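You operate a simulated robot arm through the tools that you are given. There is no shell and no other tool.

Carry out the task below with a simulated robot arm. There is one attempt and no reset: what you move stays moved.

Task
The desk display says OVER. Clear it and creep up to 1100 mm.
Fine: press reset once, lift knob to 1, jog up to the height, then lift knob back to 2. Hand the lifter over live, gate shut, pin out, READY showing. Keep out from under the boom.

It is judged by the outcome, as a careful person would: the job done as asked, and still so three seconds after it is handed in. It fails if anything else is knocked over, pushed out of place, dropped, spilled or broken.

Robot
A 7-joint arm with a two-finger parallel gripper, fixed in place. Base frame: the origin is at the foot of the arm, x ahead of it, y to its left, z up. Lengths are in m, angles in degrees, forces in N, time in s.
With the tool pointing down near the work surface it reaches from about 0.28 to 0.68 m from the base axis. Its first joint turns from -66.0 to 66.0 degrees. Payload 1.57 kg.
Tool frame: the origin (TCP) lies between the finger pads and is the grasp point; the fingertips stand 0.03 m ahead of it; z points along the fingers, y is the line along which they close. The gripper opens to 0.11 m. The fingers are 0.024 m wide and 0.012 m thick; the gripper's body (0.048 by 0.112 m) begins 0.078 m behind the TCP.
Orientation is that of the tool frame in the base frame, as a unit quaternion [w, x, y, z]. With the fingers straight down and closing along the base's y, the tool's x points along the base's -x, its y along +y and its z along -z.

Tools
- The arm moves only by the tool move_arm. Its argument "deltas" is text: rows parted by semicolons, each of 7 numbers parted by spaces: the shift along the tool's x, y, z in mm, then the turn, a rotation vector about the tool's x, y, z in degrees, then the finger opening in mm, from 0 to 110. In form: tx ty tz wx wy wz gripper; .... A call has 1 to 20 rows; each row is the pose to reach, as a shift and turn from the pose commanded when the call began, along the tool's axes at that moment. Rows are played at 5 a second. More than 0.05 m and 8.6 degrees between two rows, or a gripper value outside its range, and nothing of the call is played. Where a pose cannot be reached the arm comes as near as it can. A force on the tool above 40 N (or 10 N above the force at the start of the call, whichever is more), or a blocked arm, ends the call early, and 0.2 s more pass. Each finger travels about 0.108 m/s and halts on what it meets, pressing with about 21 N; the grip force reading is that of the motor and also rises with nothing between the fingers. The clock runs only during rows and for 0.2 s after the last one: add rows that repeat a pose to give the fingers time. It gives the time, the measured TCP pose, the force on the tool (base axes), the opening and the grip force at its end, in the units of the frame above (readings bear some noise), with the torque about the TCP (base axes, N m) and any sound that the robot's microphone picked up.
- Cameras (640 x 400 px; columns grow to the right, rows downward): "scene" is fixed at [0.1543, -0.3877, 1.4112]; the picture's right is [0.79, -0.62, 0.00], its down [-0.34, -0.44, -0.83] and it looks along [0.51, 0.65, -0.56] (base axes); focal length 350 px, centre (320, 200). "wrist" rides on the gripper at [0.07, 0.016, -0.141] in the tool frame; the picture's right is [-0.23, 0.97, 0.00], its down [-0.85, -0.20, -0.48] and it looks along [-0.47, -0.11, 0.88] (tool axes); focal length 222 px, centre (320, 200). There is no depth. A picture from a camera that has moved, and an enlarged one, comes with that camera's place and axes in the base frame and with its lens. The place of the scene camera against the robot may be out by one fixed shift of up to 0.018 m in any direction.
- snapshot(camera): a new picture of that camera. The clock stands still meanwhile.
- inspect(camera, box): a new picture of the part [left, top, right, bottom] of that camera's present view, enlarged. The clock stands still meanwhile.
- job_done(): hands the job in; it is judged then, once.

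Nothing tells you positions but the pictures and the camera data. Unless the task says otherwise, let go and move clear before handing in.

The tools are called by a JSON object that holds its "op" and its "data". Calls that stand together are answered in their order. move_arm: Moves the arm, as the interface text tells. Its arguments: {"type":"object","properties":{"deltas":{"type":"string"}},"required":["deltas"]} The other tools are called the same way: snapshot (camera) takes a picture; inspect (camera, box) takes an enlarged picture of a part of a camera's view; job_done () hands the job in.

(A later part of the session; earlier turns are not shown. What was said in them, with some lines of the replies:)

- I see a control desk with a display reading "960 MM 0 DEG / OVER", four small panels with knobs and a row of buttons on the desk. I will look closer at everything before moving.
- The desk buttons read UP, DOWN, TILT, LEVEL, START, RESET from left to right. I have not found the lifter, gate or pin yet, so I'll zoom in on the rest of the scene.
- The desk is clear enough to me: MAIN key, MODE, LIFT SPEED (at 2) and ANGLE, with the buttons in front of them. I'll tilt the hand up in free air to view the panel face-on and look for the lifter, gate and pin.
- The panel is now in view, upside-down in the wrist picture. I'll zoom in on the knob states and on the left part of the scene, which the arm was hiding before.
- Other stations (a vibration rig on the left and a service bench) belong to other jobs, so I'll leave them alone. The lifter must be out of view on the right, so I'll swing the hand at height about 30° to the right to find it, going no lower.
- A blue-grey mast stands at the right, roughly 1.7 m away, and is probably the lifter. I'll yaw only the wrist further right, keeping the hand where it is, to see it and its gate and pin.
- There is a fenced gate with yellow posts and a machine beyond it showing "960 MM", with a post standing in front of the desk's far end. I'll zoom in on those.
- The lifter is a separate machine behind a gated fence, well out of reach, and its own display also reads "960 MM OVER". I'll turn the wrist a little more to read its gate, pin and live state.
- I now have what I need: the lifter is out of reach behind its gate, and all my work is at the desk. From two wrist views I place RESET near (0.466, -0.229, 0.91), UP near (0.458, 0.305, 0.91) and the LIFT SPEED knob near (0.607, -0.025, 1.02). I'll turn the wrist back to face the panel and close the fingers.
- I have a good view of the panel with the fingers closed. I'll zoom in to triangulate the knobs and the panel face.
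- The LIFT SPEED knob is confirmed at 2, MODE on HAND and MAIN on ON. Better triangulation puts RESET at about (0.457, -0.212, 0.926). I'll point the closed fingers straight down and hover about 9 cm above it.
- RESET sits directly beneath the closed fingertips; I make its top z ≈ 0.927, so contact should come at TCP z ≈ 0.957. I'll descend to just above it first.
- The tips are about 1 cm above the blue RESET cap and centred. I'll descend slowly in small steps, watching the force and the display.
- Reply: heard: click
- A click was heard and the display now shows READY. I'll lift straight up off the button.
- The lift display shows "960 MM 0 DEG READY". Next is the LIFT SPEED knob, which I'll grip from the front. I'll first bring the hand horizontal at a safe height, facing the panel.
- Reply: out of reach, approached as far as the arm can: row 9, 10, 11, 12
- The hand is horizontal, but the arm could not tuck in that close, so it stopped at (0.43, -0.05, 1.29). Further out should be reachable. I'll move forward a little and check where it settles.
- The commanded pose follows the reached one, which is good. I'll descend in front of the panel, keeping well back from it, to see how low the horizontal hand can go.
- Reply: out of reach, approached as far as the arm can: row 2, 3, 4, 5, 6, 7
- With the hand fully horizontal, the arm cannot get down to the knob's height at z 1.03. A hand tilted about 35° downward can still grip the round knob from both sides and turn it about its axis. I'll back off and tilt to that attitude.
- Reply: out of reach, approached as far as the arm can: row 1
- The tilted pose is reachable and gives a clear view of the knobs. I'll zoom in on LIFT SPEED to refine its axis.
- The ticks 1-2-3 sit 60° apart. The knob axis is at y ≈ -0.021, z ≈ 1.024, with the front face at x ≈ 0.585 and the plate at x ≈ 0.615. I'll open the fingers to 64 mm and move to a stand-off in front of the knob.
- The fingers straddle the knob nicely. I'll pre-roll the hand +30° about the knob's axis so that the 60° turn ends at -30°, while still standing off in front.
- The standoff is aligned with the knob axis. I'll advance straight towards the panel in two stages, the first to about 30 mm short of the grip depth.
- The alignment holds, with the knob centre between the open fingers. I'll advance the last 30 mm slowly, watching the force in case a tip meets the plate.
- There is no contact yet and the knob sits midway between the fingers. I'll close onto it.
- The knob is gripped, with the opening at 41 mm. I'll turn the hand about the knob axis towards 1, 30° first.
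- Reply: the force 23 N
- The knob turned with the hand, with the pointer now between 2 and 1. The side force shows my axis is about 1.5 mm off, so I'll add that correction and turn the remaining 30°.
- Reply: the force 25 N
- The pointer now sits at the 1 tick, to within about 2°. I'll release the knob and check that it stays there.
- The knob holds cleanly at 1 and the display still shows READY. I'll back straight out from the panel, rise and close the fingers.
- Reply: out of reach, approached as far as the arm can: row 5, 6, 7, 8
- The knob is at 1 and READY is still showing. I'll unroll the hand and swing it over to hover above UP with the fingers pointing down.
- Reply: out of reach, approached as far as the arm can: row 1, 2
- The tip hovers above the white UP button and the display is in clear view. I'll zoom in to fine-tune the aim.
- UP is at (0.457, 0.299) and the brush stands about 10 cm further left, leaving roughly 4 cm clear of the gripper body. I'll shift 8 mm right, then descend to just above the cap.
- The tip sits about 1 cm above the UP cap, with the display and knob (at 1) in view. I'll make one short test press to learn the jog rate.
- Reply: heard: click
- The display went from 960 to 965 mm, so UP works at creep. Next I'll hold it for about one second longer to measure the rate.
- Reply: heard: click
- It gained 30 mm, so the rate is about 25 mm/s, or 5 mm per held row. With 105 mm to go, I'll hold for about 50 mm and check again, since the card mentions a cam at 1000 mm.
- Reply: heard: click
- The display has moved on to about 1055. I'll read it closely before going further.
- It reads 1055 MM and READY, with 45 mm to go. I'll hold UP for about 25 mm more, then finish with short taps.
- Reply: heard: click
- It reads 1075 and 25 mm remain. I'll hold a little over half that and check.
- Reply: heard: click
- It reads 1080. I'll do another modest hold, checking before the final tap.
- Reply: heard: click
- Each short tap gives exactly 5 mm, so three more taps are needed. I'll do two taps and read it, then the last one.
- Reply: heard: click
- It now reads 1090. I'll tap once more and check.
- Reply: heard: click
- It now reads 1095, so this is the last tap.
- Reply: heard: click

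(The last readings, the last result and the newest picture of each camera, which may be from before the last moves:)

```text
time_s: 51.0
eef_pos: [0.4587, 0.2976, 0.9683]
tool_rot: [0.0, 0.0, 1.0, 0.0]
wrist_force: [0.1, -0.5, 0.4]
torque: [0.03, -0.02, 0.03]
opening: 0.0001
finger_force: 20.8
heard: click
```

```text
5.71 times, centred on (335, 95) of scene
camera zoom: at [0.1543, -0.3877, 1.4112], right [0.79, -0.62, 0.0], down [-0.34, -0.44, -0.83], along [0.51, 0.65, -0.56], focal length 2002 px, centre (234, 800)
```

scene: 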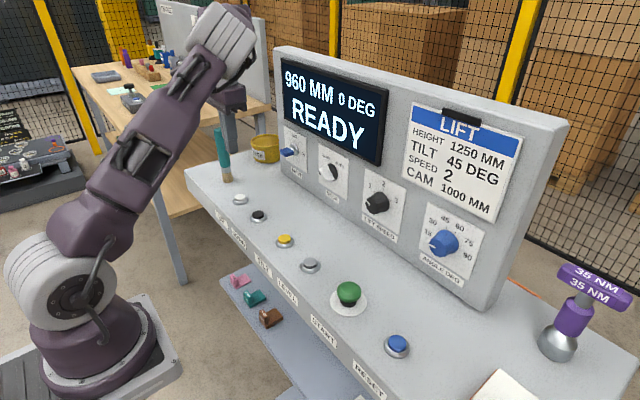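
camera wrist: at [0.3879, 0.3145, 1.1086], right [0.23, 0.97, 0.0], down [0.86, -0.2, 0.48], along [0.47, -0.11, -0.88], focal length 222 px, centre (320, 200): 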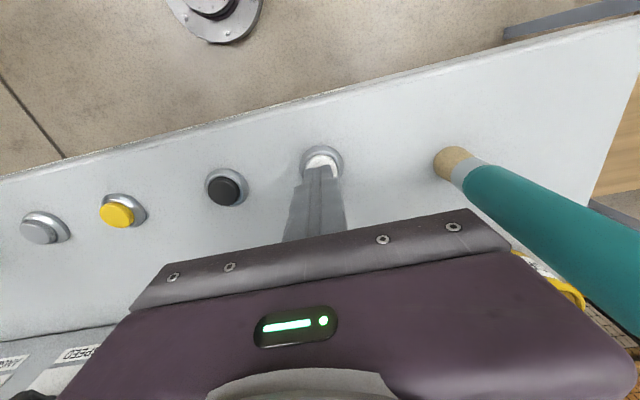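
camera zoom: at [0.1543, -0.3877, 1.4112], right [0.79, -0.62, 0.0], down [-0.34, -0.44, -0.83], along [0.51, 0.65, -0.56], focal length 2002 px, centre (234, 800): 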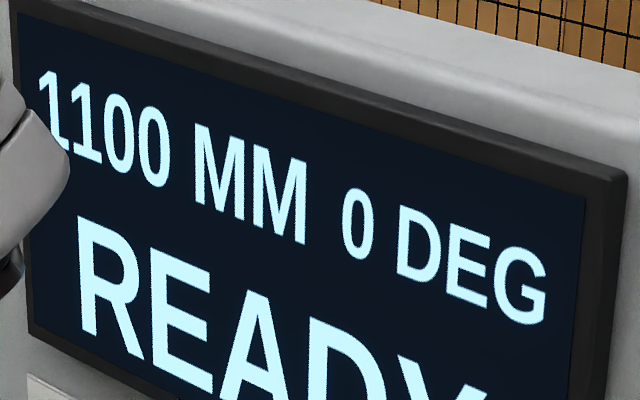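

It reads 1100 MM and READY. I'll lift clear of UP, then go back to the LIFT SPEED knob standoff.

{"op": "move_arm", "data": {"deltas": "0 0 -30 0 0 0 0; 0 0 -70 0 0 0 0; 0 0 -100 0 0 0 0; 0 0 -122 0 0 0 0; 0 0 -122 0 0 0 0"}}

{"op": "move_arm", "data": {"deltas": "-3.5 -35.3 3.3 0 -5.56 0 0; -7.1 -70.7 6.7 0 -11.1 0 0; -10.7 -106 10 0 -16.7 0 0; -14.2 -141.3 13.3 0 -22.2 0 0; -17.8 -176.7 16.7 0 -27.8 0 0; -21.3 -212 20 0 -33.3 0 15; -24.9 -247.3 23.3 0 -38.9 0 35; -28.4 -282.7 26.7 0 -44.4 0 55; -32 -318 30 0 -50 0 64; -32 -318 30 0 -50 0 64"}}

{"op": "snapshot", "data": {"camera": "wrist"}}

{"op": "snapshot", "data": {"camera": "scene"}}

```text
time_s: 52.2
eef_pos: [0.4561, 0.298, 1.0896]
tool_rot: [0.0, -0.001, 1.0, 0.0]
wrist_force: [0.5, -1.2, -0.4]
torque: [-0.01, -0.01, 0.02]
opening: 0.0
finger_force: 21.3
```

```text
time_s: 54.4
eef_pos: [0.4891, -0.0213, 1.0596]
tool_rot: [0.423, 0.001, 0.906, 0.0]
wrist_force: [-0.3, 0.9, 0.3]
torque: [-0.01, 0.02, -0.01]
opening: 0.064
finger_force: 0.1
```

```text
taken
camera wrist: at [0.3366, -0.0045, 1.0966], right [0.15, 0.97, 0.17], down [0.18, -0.2, 0.96], along [0.97, -0.11, -0.21], focal length 222 px, centre (320, 200)
```

wrist: 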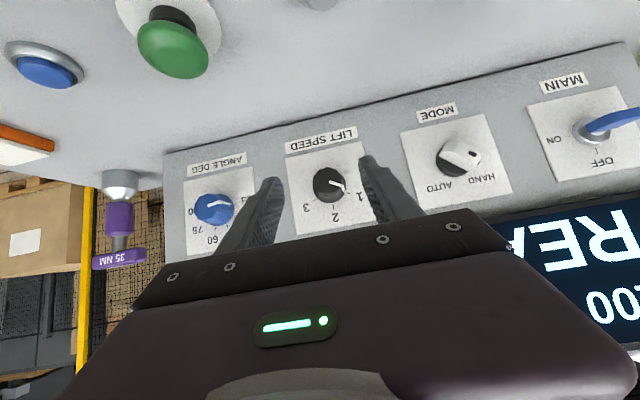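

```text
taken
```

scene: 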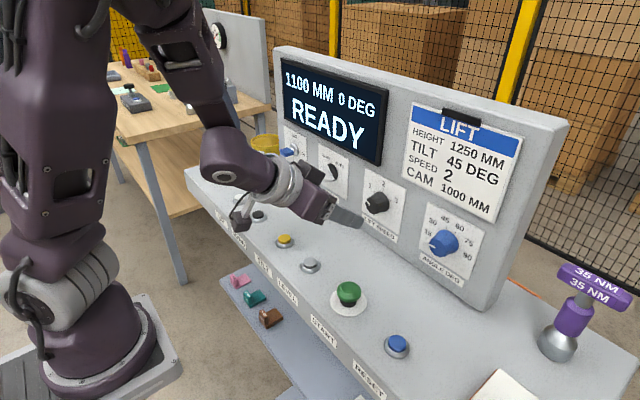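

The display shows 1100 MM and READY, and the fingers are open in front of the knob, which is at 1. I'll pre-roll -30° this time so the turn back to 2 ends at +30°.

{"op": "move_arm", "data": {"deltas": "2.2 1.6 6.9 4.82 0 -5.75 64; 4.4 3.2 13.8 9.65 0 -11.49 64; 6.6 4.7 20.6 14.47 0 -17.24 64; 8.8 6.3 27.5 19.29 0 -22.98 64; 8.8 6.3 27.5 19.29 0 -22.98 64"}}

{"op": "snapshot", "data": {"camera": "wrist"}}

```text
time_s: 55.6
eef_pos: [0.5047, -0.014, 1.035]
tool_rot: [0.407, -0.109, 0.876, -0.235]
wrist_force: [0.1, -0.5, -0.8]
torque: [0.0, 0.01, -0.01]
opening: 0.064
finger_force: 0.0
```

```text
taken
camera wrist: at [0.352, 0.019, 1.059], right [0.15, 0.93, -0.34], down [0.18, 0.31, 0.93], along [0.97, -0.2, -0.12], focal length 222 px, centre (320, 200)
```

wrist: 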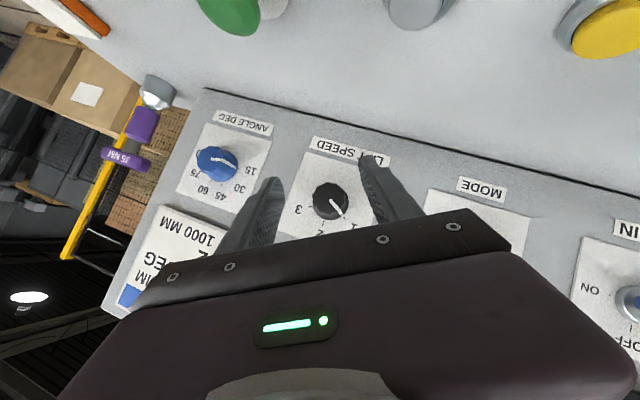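

The knob is centred between the fingers. I'll advance straight in to the same grip depth as before.

{"op": "move_arm", "data": {"deltas": "-9 0 10.7 0 0 0 64; -18 0 21.4 0 0 0 64; -27 0 32.2 0 0 0 64; -36 0 42.9 0 0 0 64; -41 0 48.8 0 0 0 64; -45 0 53.6 0 0 0 64; -45 0 53.6 0 0 0 64"}}

{"op": "inspect", "data": {"camera": "wrist", "box": [230, 120, 410, 250]}}

```text
time_s: 57.2
eef_pos: [0.5752, -0.0129, 1.0356]
tool_rot: [0.408, -0.11, 0.875, -0.234]
wrist_force: [0.1, -0.2, -0.2]
torque: [0.0, -0.04, 0.0]
opening: 0.0639
finger_force: 0.0
```

```text
3.08 times, centred on (320, 185) of wrist
camera zoom: at [0.4223, 0.0199, 1.0598], right [0.15, 0.93, -0.34], down [0.18, 0.31, 0.93], along [0.97, -0.2, -0.13], focal length 684 px, centre (320, 246)
```

zoom: 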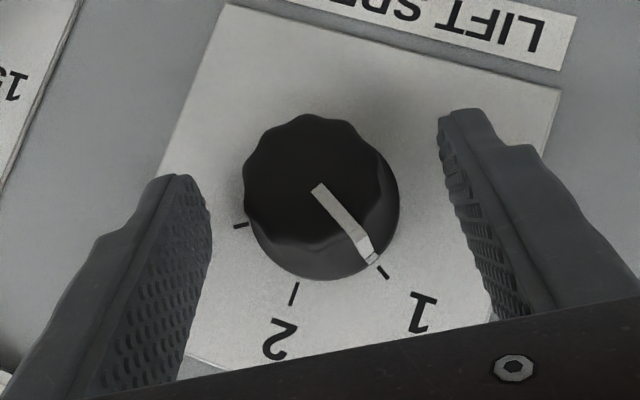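

The grip position looks well centred. I'll close on the knob.

{"op": "move_arm", "data": {"deltas": "0 0 0 0 0 0 50; 0 0 0 0 0 0 40; 0 0 0 0 0 0 30; 0 0 0 0 0 0 25; 0 0 0 0 0 0 25"}}

```text
time_s: 58.4
eef_pos: [0.5758, -0.014, 1.0364]
tool_rot: [0.408, -0.108, 0.875, -0.235]
wrist_force: [0.7, -8.5, 5.1]
torque: [-0.15, -0.16, -0.3]
opening: 0.0414
finger_force: 44.7
```

The knob is gripped at 41 mm with only a small side load. I'll turn it back 30° of the 60° towards 2.

{"op": "move_arm", "data": {"deltas": "-0.02 -1.86 -0.04 -4.82 0 5.75 25; 0.1 -3.7 0.05 -9.65 0 11.49 25; 0.48 -5.13 0.37 -14.47 0 17.24 25; 0.99 -6.49 0.8 -19.29 0 22.98 25; 0.99 -6.49 0.8 -19.29 0 22.98 25"}}

{"op": "snapshot", "data": {"camera": "wrist"}}

```text
time_s: 59.6
eef_pos: [0.575, -0.0208, 1.0366]
tool_rot: [0.422, 0.002, 0.906, -0.001]
wrist_force: [0.6, -12.0, 4.8]
torque: [-0.13, 0.25, -0.07]
opening: 0.0416
finger_force: 44.9
```

```text
taken
camera wrist: at [0.4221, -0.0038, 1.075], right [0.15, 0.97, 0.18], down [0.18, -0.2, 0.96], along [0.97, -0.11, -0.21], focal length 222 px, centre (320, 200)
```

wrist: 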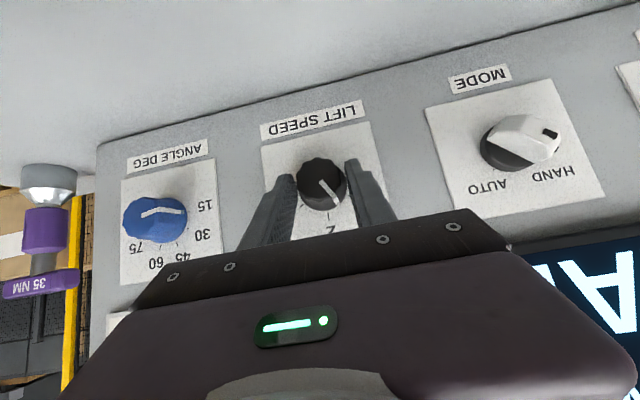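

The knob follows, with a light side load. I'll complete the last 30° with a 0.8 mm correction.

{"op": "move_arm", "data": {"deltas": "0.08 -1.91 0.06 -4.82 0 5.75 25; 0.3 -3.8 0.25 -9.65 0 11.49 25; 0.68 -5.23 0.57 -14.47 0 17.24 25; 1.19 -6.59 1 -19.29 0 22.98 25; 1.19 -6.59 1 -19.29 0 22.98 25"}}

{"op": "inspect", "data": {"camera": "wrist", "box": [230, 120, 410, 250]}}

{"op": "inspect", "data": {"camera": "scene", "box": [280, 60, 480, 260]}}

```text
time_s: 60.8
eef_pos: [0.5749, -0.0266, 1.0357]
tool_rot: [0.408, 0.11, 0.875, 0.236]
wrist_force: [1.0, -8.7, 7.1]
torque: [-0.07, -0.12, -0.33]
opening: 0.0415
finger_force: 44.7
```

```text
3.08 times, centred on (320, 185) of wrist
camera zoom: at [0.422, -0.0312, 1.0766], right [0.15, 0.75, 0.64], down [0.18, -0.66, 0.73], along [0.97, 0.01, -0.23], focal length 684 px, centre (320, 246)
```

zoom: 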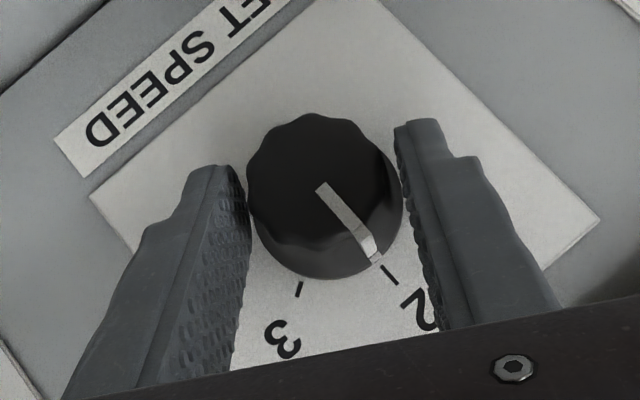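

```text
2.00 times, centred on (380, 160) of scene
camera zoom: at [0.1542, -0.388, 1.4111], right [0.79, -0.62, 0.0], down [-0.34, -0.44, -0.83], along [0.51, 0.65, -0.56], focal length 701 px, centre (200, 280)
```

zoom: 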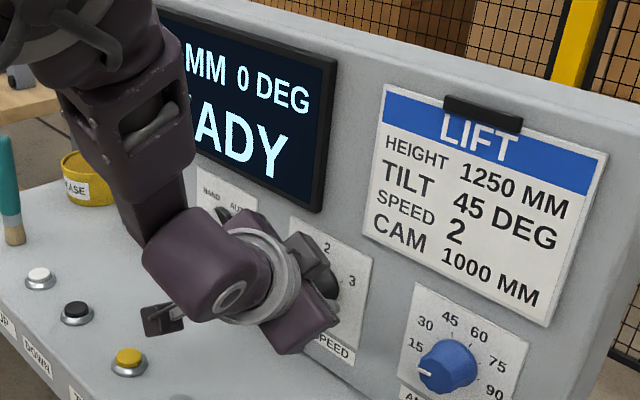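

The pointer is back at the 2 tick. I'll release and check that it holds.

{"op": "move_arm", "data": {"deltas": "0 0 0 0 0 0 45; 0 0 0 0 0 0 60; 0 0 0 0 0 0 64; 0 0 0 0 0 0 64"}}

{"op": "inspect", "data": {"camera": "wrist", "box": [230, 120, 410, 250]}}

```text
time_s: 61.8
eef_pos: [0.5752, -0.0249, 1.0357]
tool_rot: [0.409, 0.108, 0.875, 0.235]
wrist_force: [0.1, 0.8, -0.1]
torque: [-0.03, -0.02, 0.0]
opening: 0.0639
finger_force: 0.0
```

```text
3.08 times, centred on (320, 185) of wrist
camera zoom: at [0.4219, -0.0309, 1.0764], right [0.15, 0.76, 0.64], down [0.18, -0.65, 0.73], along [0.97, 0.01, -0.23], focal length 684 px, centre (320, 246)
```

zoom: 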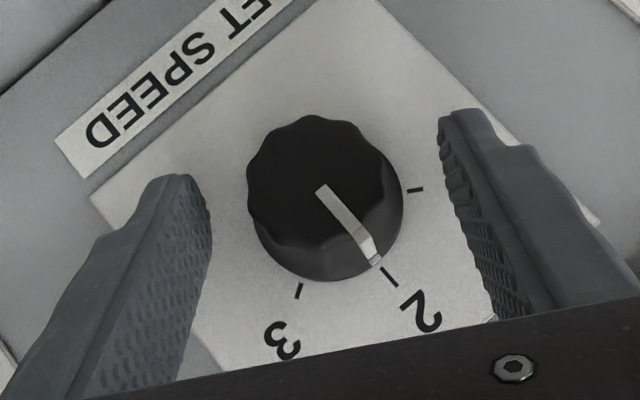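

The knob holds at 2. I'll back straight out from the panel.

{"op": "move_arm", "data": {"deltas": "12.9 0 -15.3 0 0 0 64; 25.7 0 -30.6 0 0 0 64; 38.6 0 -46 0 0 0 64; 51.4 0 -61.3 0 0 0 64; 51.4 0 -61.3 0 0 0 64"}}

{"op": "move_arm", "data": {"deltas": "0 0 0 4.82 0 -5.75 64; 0 0 0 9.65 0 -11.49 64; 0 0 0 14.47 0 -17.24 64; 0 0 0 19.29 0 -22.98 64; 0 0 0 19.29 0 -22.98 64"}}

{"op": "snapshot", "data": {"camera": "scene"}}

{"op": "snapshot", "data": {"camera": "wrist"}}

```text
time_s: 63.0
eef_pos: [0.5039, -0.0253, 1.0345]
tool_rot: [0.408, 0.109, 0.876, 0.235]
wrist_force: [-0.4, 0.0, 0.5]
torque: [0.06, -0.03, -0.01]
opening: 0.0642
finger_force: 0.1
out of reach, approached as far as the arm can: row 4, 5
```

```text
time_s: 64.2
eef_pos: [0.506, -0.0239, 1.0347]
tool_rot: [0.423, 0.0, 0.906, -0.001]
wrist_force: [-0.2, -0.4, -0.4]
torque: [0.02, -0.03, 0.04]
opening: 0.0637
finger_force: 0.0
```

```text
taken
```

scene: 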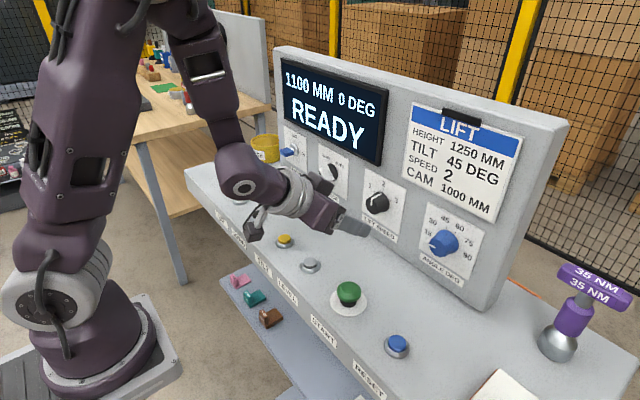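

```text
taken
camera wrist: at [0.3523, -0.0081, 1.0723], right [0.15, 0.97, 0.17], down [0.18, -0.2, 0.96], along [0.97, -0.11, -0.21], focal length 222 px, centre (320, 200)
```

wrist: 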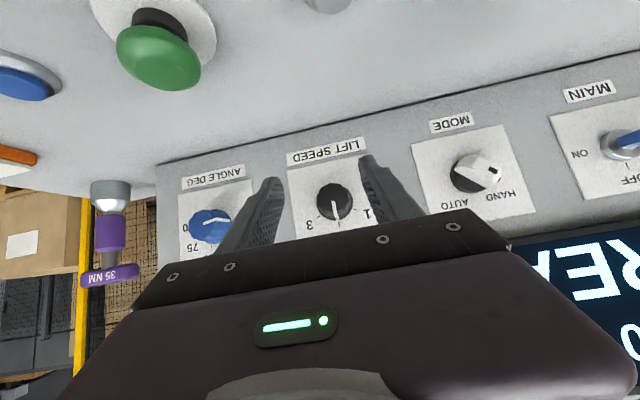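

The display reads "1100 MM 0 DEG READY", with the knob at 2. I'll pull up and away, close the fingers and take another look at the lifter behind the gate.

{"op": "move_arm", "data": {"deltas": "-4.1 -3.7 -23.3 0 5 0 50; -8.2 -7.4 -46.6 0 10 0 30; -16.4 -14.8 -93.1 0 10 0 10; -24.5 -22.2 -139.7 0 10 0 0; -32.7 -29.6 -186.2 0 10 0 0; -40.9 -37 -232.8 0 10 0 0; -40.9 -37 -232.8 0 10 0 0"}}

{"op": "move_arm", "data": {"deltas": "0 0 0 5.14 0 6.13 0; 0 0 0 10.29 0 12.26 0; 0 0 0 15.43 0 18.38 0; 0 0 0 20.58 0 24.51 0; 0 0 0 25.7 0 30.64 0; 0 0 0 30.86 0 36.77 0; 0 0 0 36 0 42.9 0; 0 0 0 41.15 0 49.02 0; 0 0 0 46.3 0 55.15 0; 0 0 0 46.3 0 55.15 0"}}

{"op": "snapshot", "data": {"camera": "wrist"}}

{"op": "inspect", "data": {"camera": "wrist", "box": [0, 110, 140, 400]}}

{"op": "snapshot", "data": {"camera": "scene"}}

```text
time_s: 65.8
eef_pos: [0.3532, -0.0604, 1.217]
tool_rot: [0.342, -0.001, 0.94, 0.001]
wrist_force: [-0.4, 0.2, -0.1]
torque: [0.01, 0.0, -0.02]
opening: 0.0
finger_force: 20.9
```

```text
time_s: 68.0
eef_pos: [0.3535, -0.0607, 1.2161]
tool_rot: [0.277, 0.552, 0.76, -0.2]
wrist_force: [1.4, -0.1, -0.6]
torque: [-0.02, -0.02, -0.03]
opening: 0.0001
finger_force: 21.2
```

```text
taken
camera wrist: at [0.3249, 0.0806, 1.2793], right [0.98, 0.13, 0.15], down [-0.08, -0.39, 0.92], along [0.18, -0.91, -0.37], focal length 222 px, centre (320, 200)
```

wrist: 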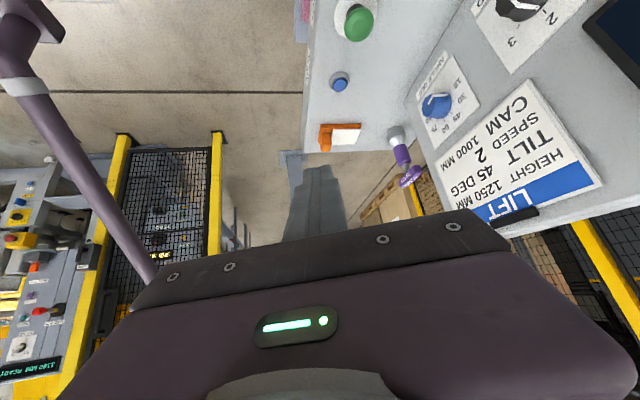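

```text
1.38 times, centred on (70, 255) of wrist
camera zoom: at [0.3249, 0.0806, 1.2793], right [0.98, 0.13, 0.15], down [-0.08, -0.39, 0.92], along [0.18, -0.91, -0.37], focal length 306 px, centre (665, 124)
```

zoom: 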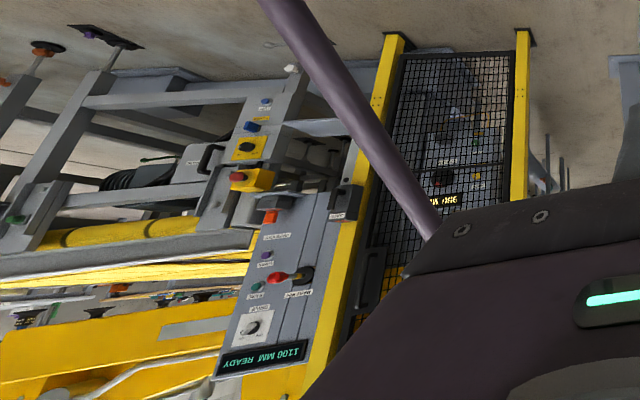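

```text
taken
```

scene: 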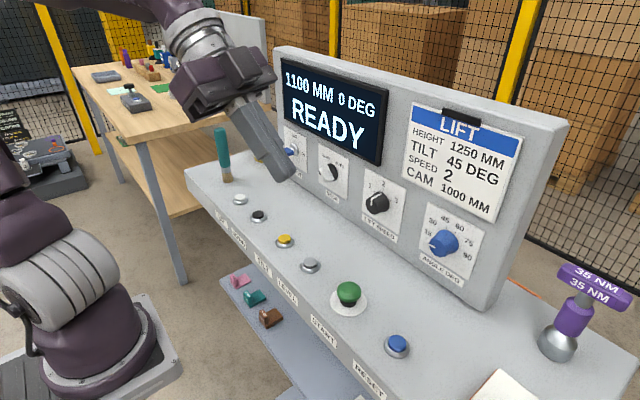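

The lifter's own display now reads "1100 MM READY". I'll zoom in on its gate and pin area for a final check.

{"op": "inspect", "data": {"camera": "wrist", "box": [0, 160, 110, 280]}}

{"op": "inspect", "data": {"camera": "wrist", "box": [0, 260, 110, 390]}}

{"op": "inspect", "data": {"camera": "wrist", "box": [70, 120, 240, 280]}}

{"op": "inspect", "data": {"camera": "scene", "box": [270, 60, 480, 260]}}

```text
3.33 times, centred on (55, 220) of wrist
camera zoom: at [0.3249, 0.0806, 1.2793], right [0.98, 0.13, 0.15], down [-0.08, -0.39, 0.92], along [0.18, -0.91, -0.37], focal length 740 px, centre (1203, 133)
```

zoom: 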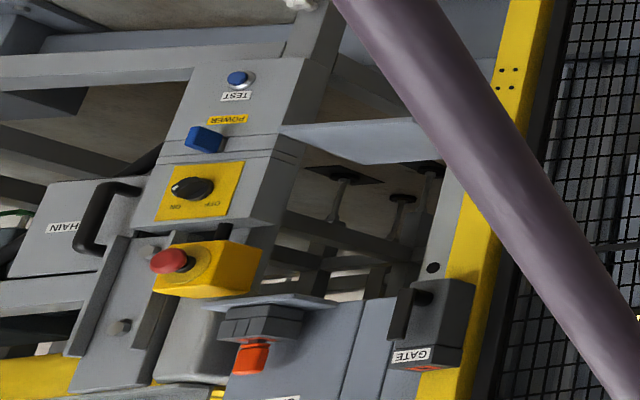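

```text
3.08 times, centred on (55, 325) of wrist
camera zoom: at [0.3249, 0.0806, 1.2793], right [0.98, 0.13, 0.15], down [-0.08, -0.39, 0.92], along [0.18, -0.91, -0.37], focal length 684 px, centre (1135, -185)
```

zoom: 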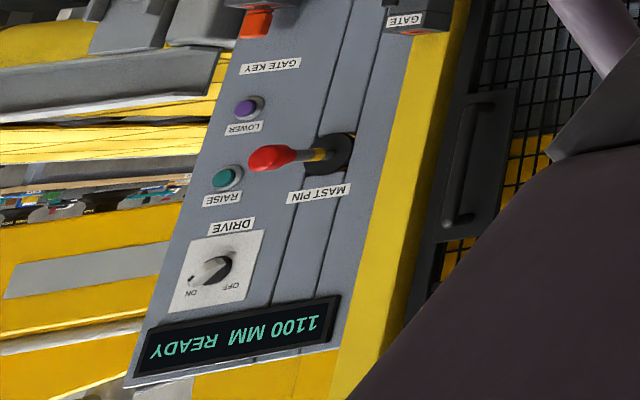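

```text
2.50 times, centred on (155, 200) of wrist
camera zoom: at [0.3249, 0.0806, 1.2793], right [0.98, 0.13, 0.15], down [-0.08, -0.39, 0.92], along [0.18, -0.91, -0.37], focal length 555 px, centre (732, 200)
```

zoom: 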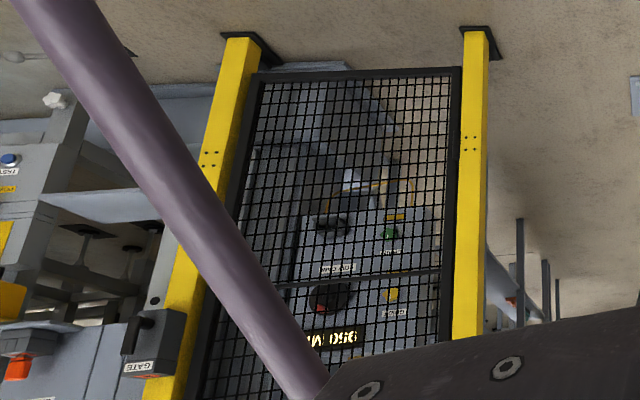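

```text
2.00 times, centred on (375, 160) of scene
camera zoom: at [0.1543, -0.3877, 1.4112], right [0.79, -0.62, 0.0], down [-0.34, -0.44, -0.83], along [0.51, 0.65, -0.56], focal length 701 px, centre (210, 280)
```

zoom: 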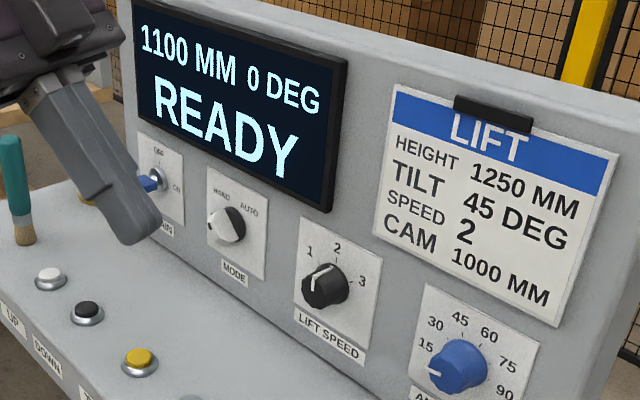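

Everything is in the state asked for:
- **Displays:** both the desk and the lifter show 1100 MM and READY.
- **Desk:** the LIFT SPEED knob is at 2, MAIN is ON and MODE is HAND.
- **Lifter:** the gate is shut. I touched nothing at the lifter, including the mast pin, and it drives live.

The arm is clear of the desk and nothing else was moved, so I'm handing in.

{"op": "job_done", "data": {}}

```text
The job is handed in.
```

The job is handed in: the OVER message is cleared and the lift is at 1100 mm, with READY on both the desk display and the lifter's own display.

- **Reset:** I pressed RESET once, and the display went from OVER to READY.
- **Height:** with the lift knob on 1, I jogged UP from 960 mm to 1100 mm. The last steps were 5 mm taps, and it did not overshoot.
- **Lift knob:** it is back on 2.
- **Gate and pin:** I left these alone because the lifter is out of the arm's reach. The gate looks shut and the mast pin looks pulled out in the pictures, though I couldn't see the pin well enough to be certain.
- **Live:** MAIN is ON, MODE is on HAND, and the lift was driving throughout.

The arm never went near the boom. Nothing on the desk was knocked or moved, and the arm is parked clear of it with the gripper empty.
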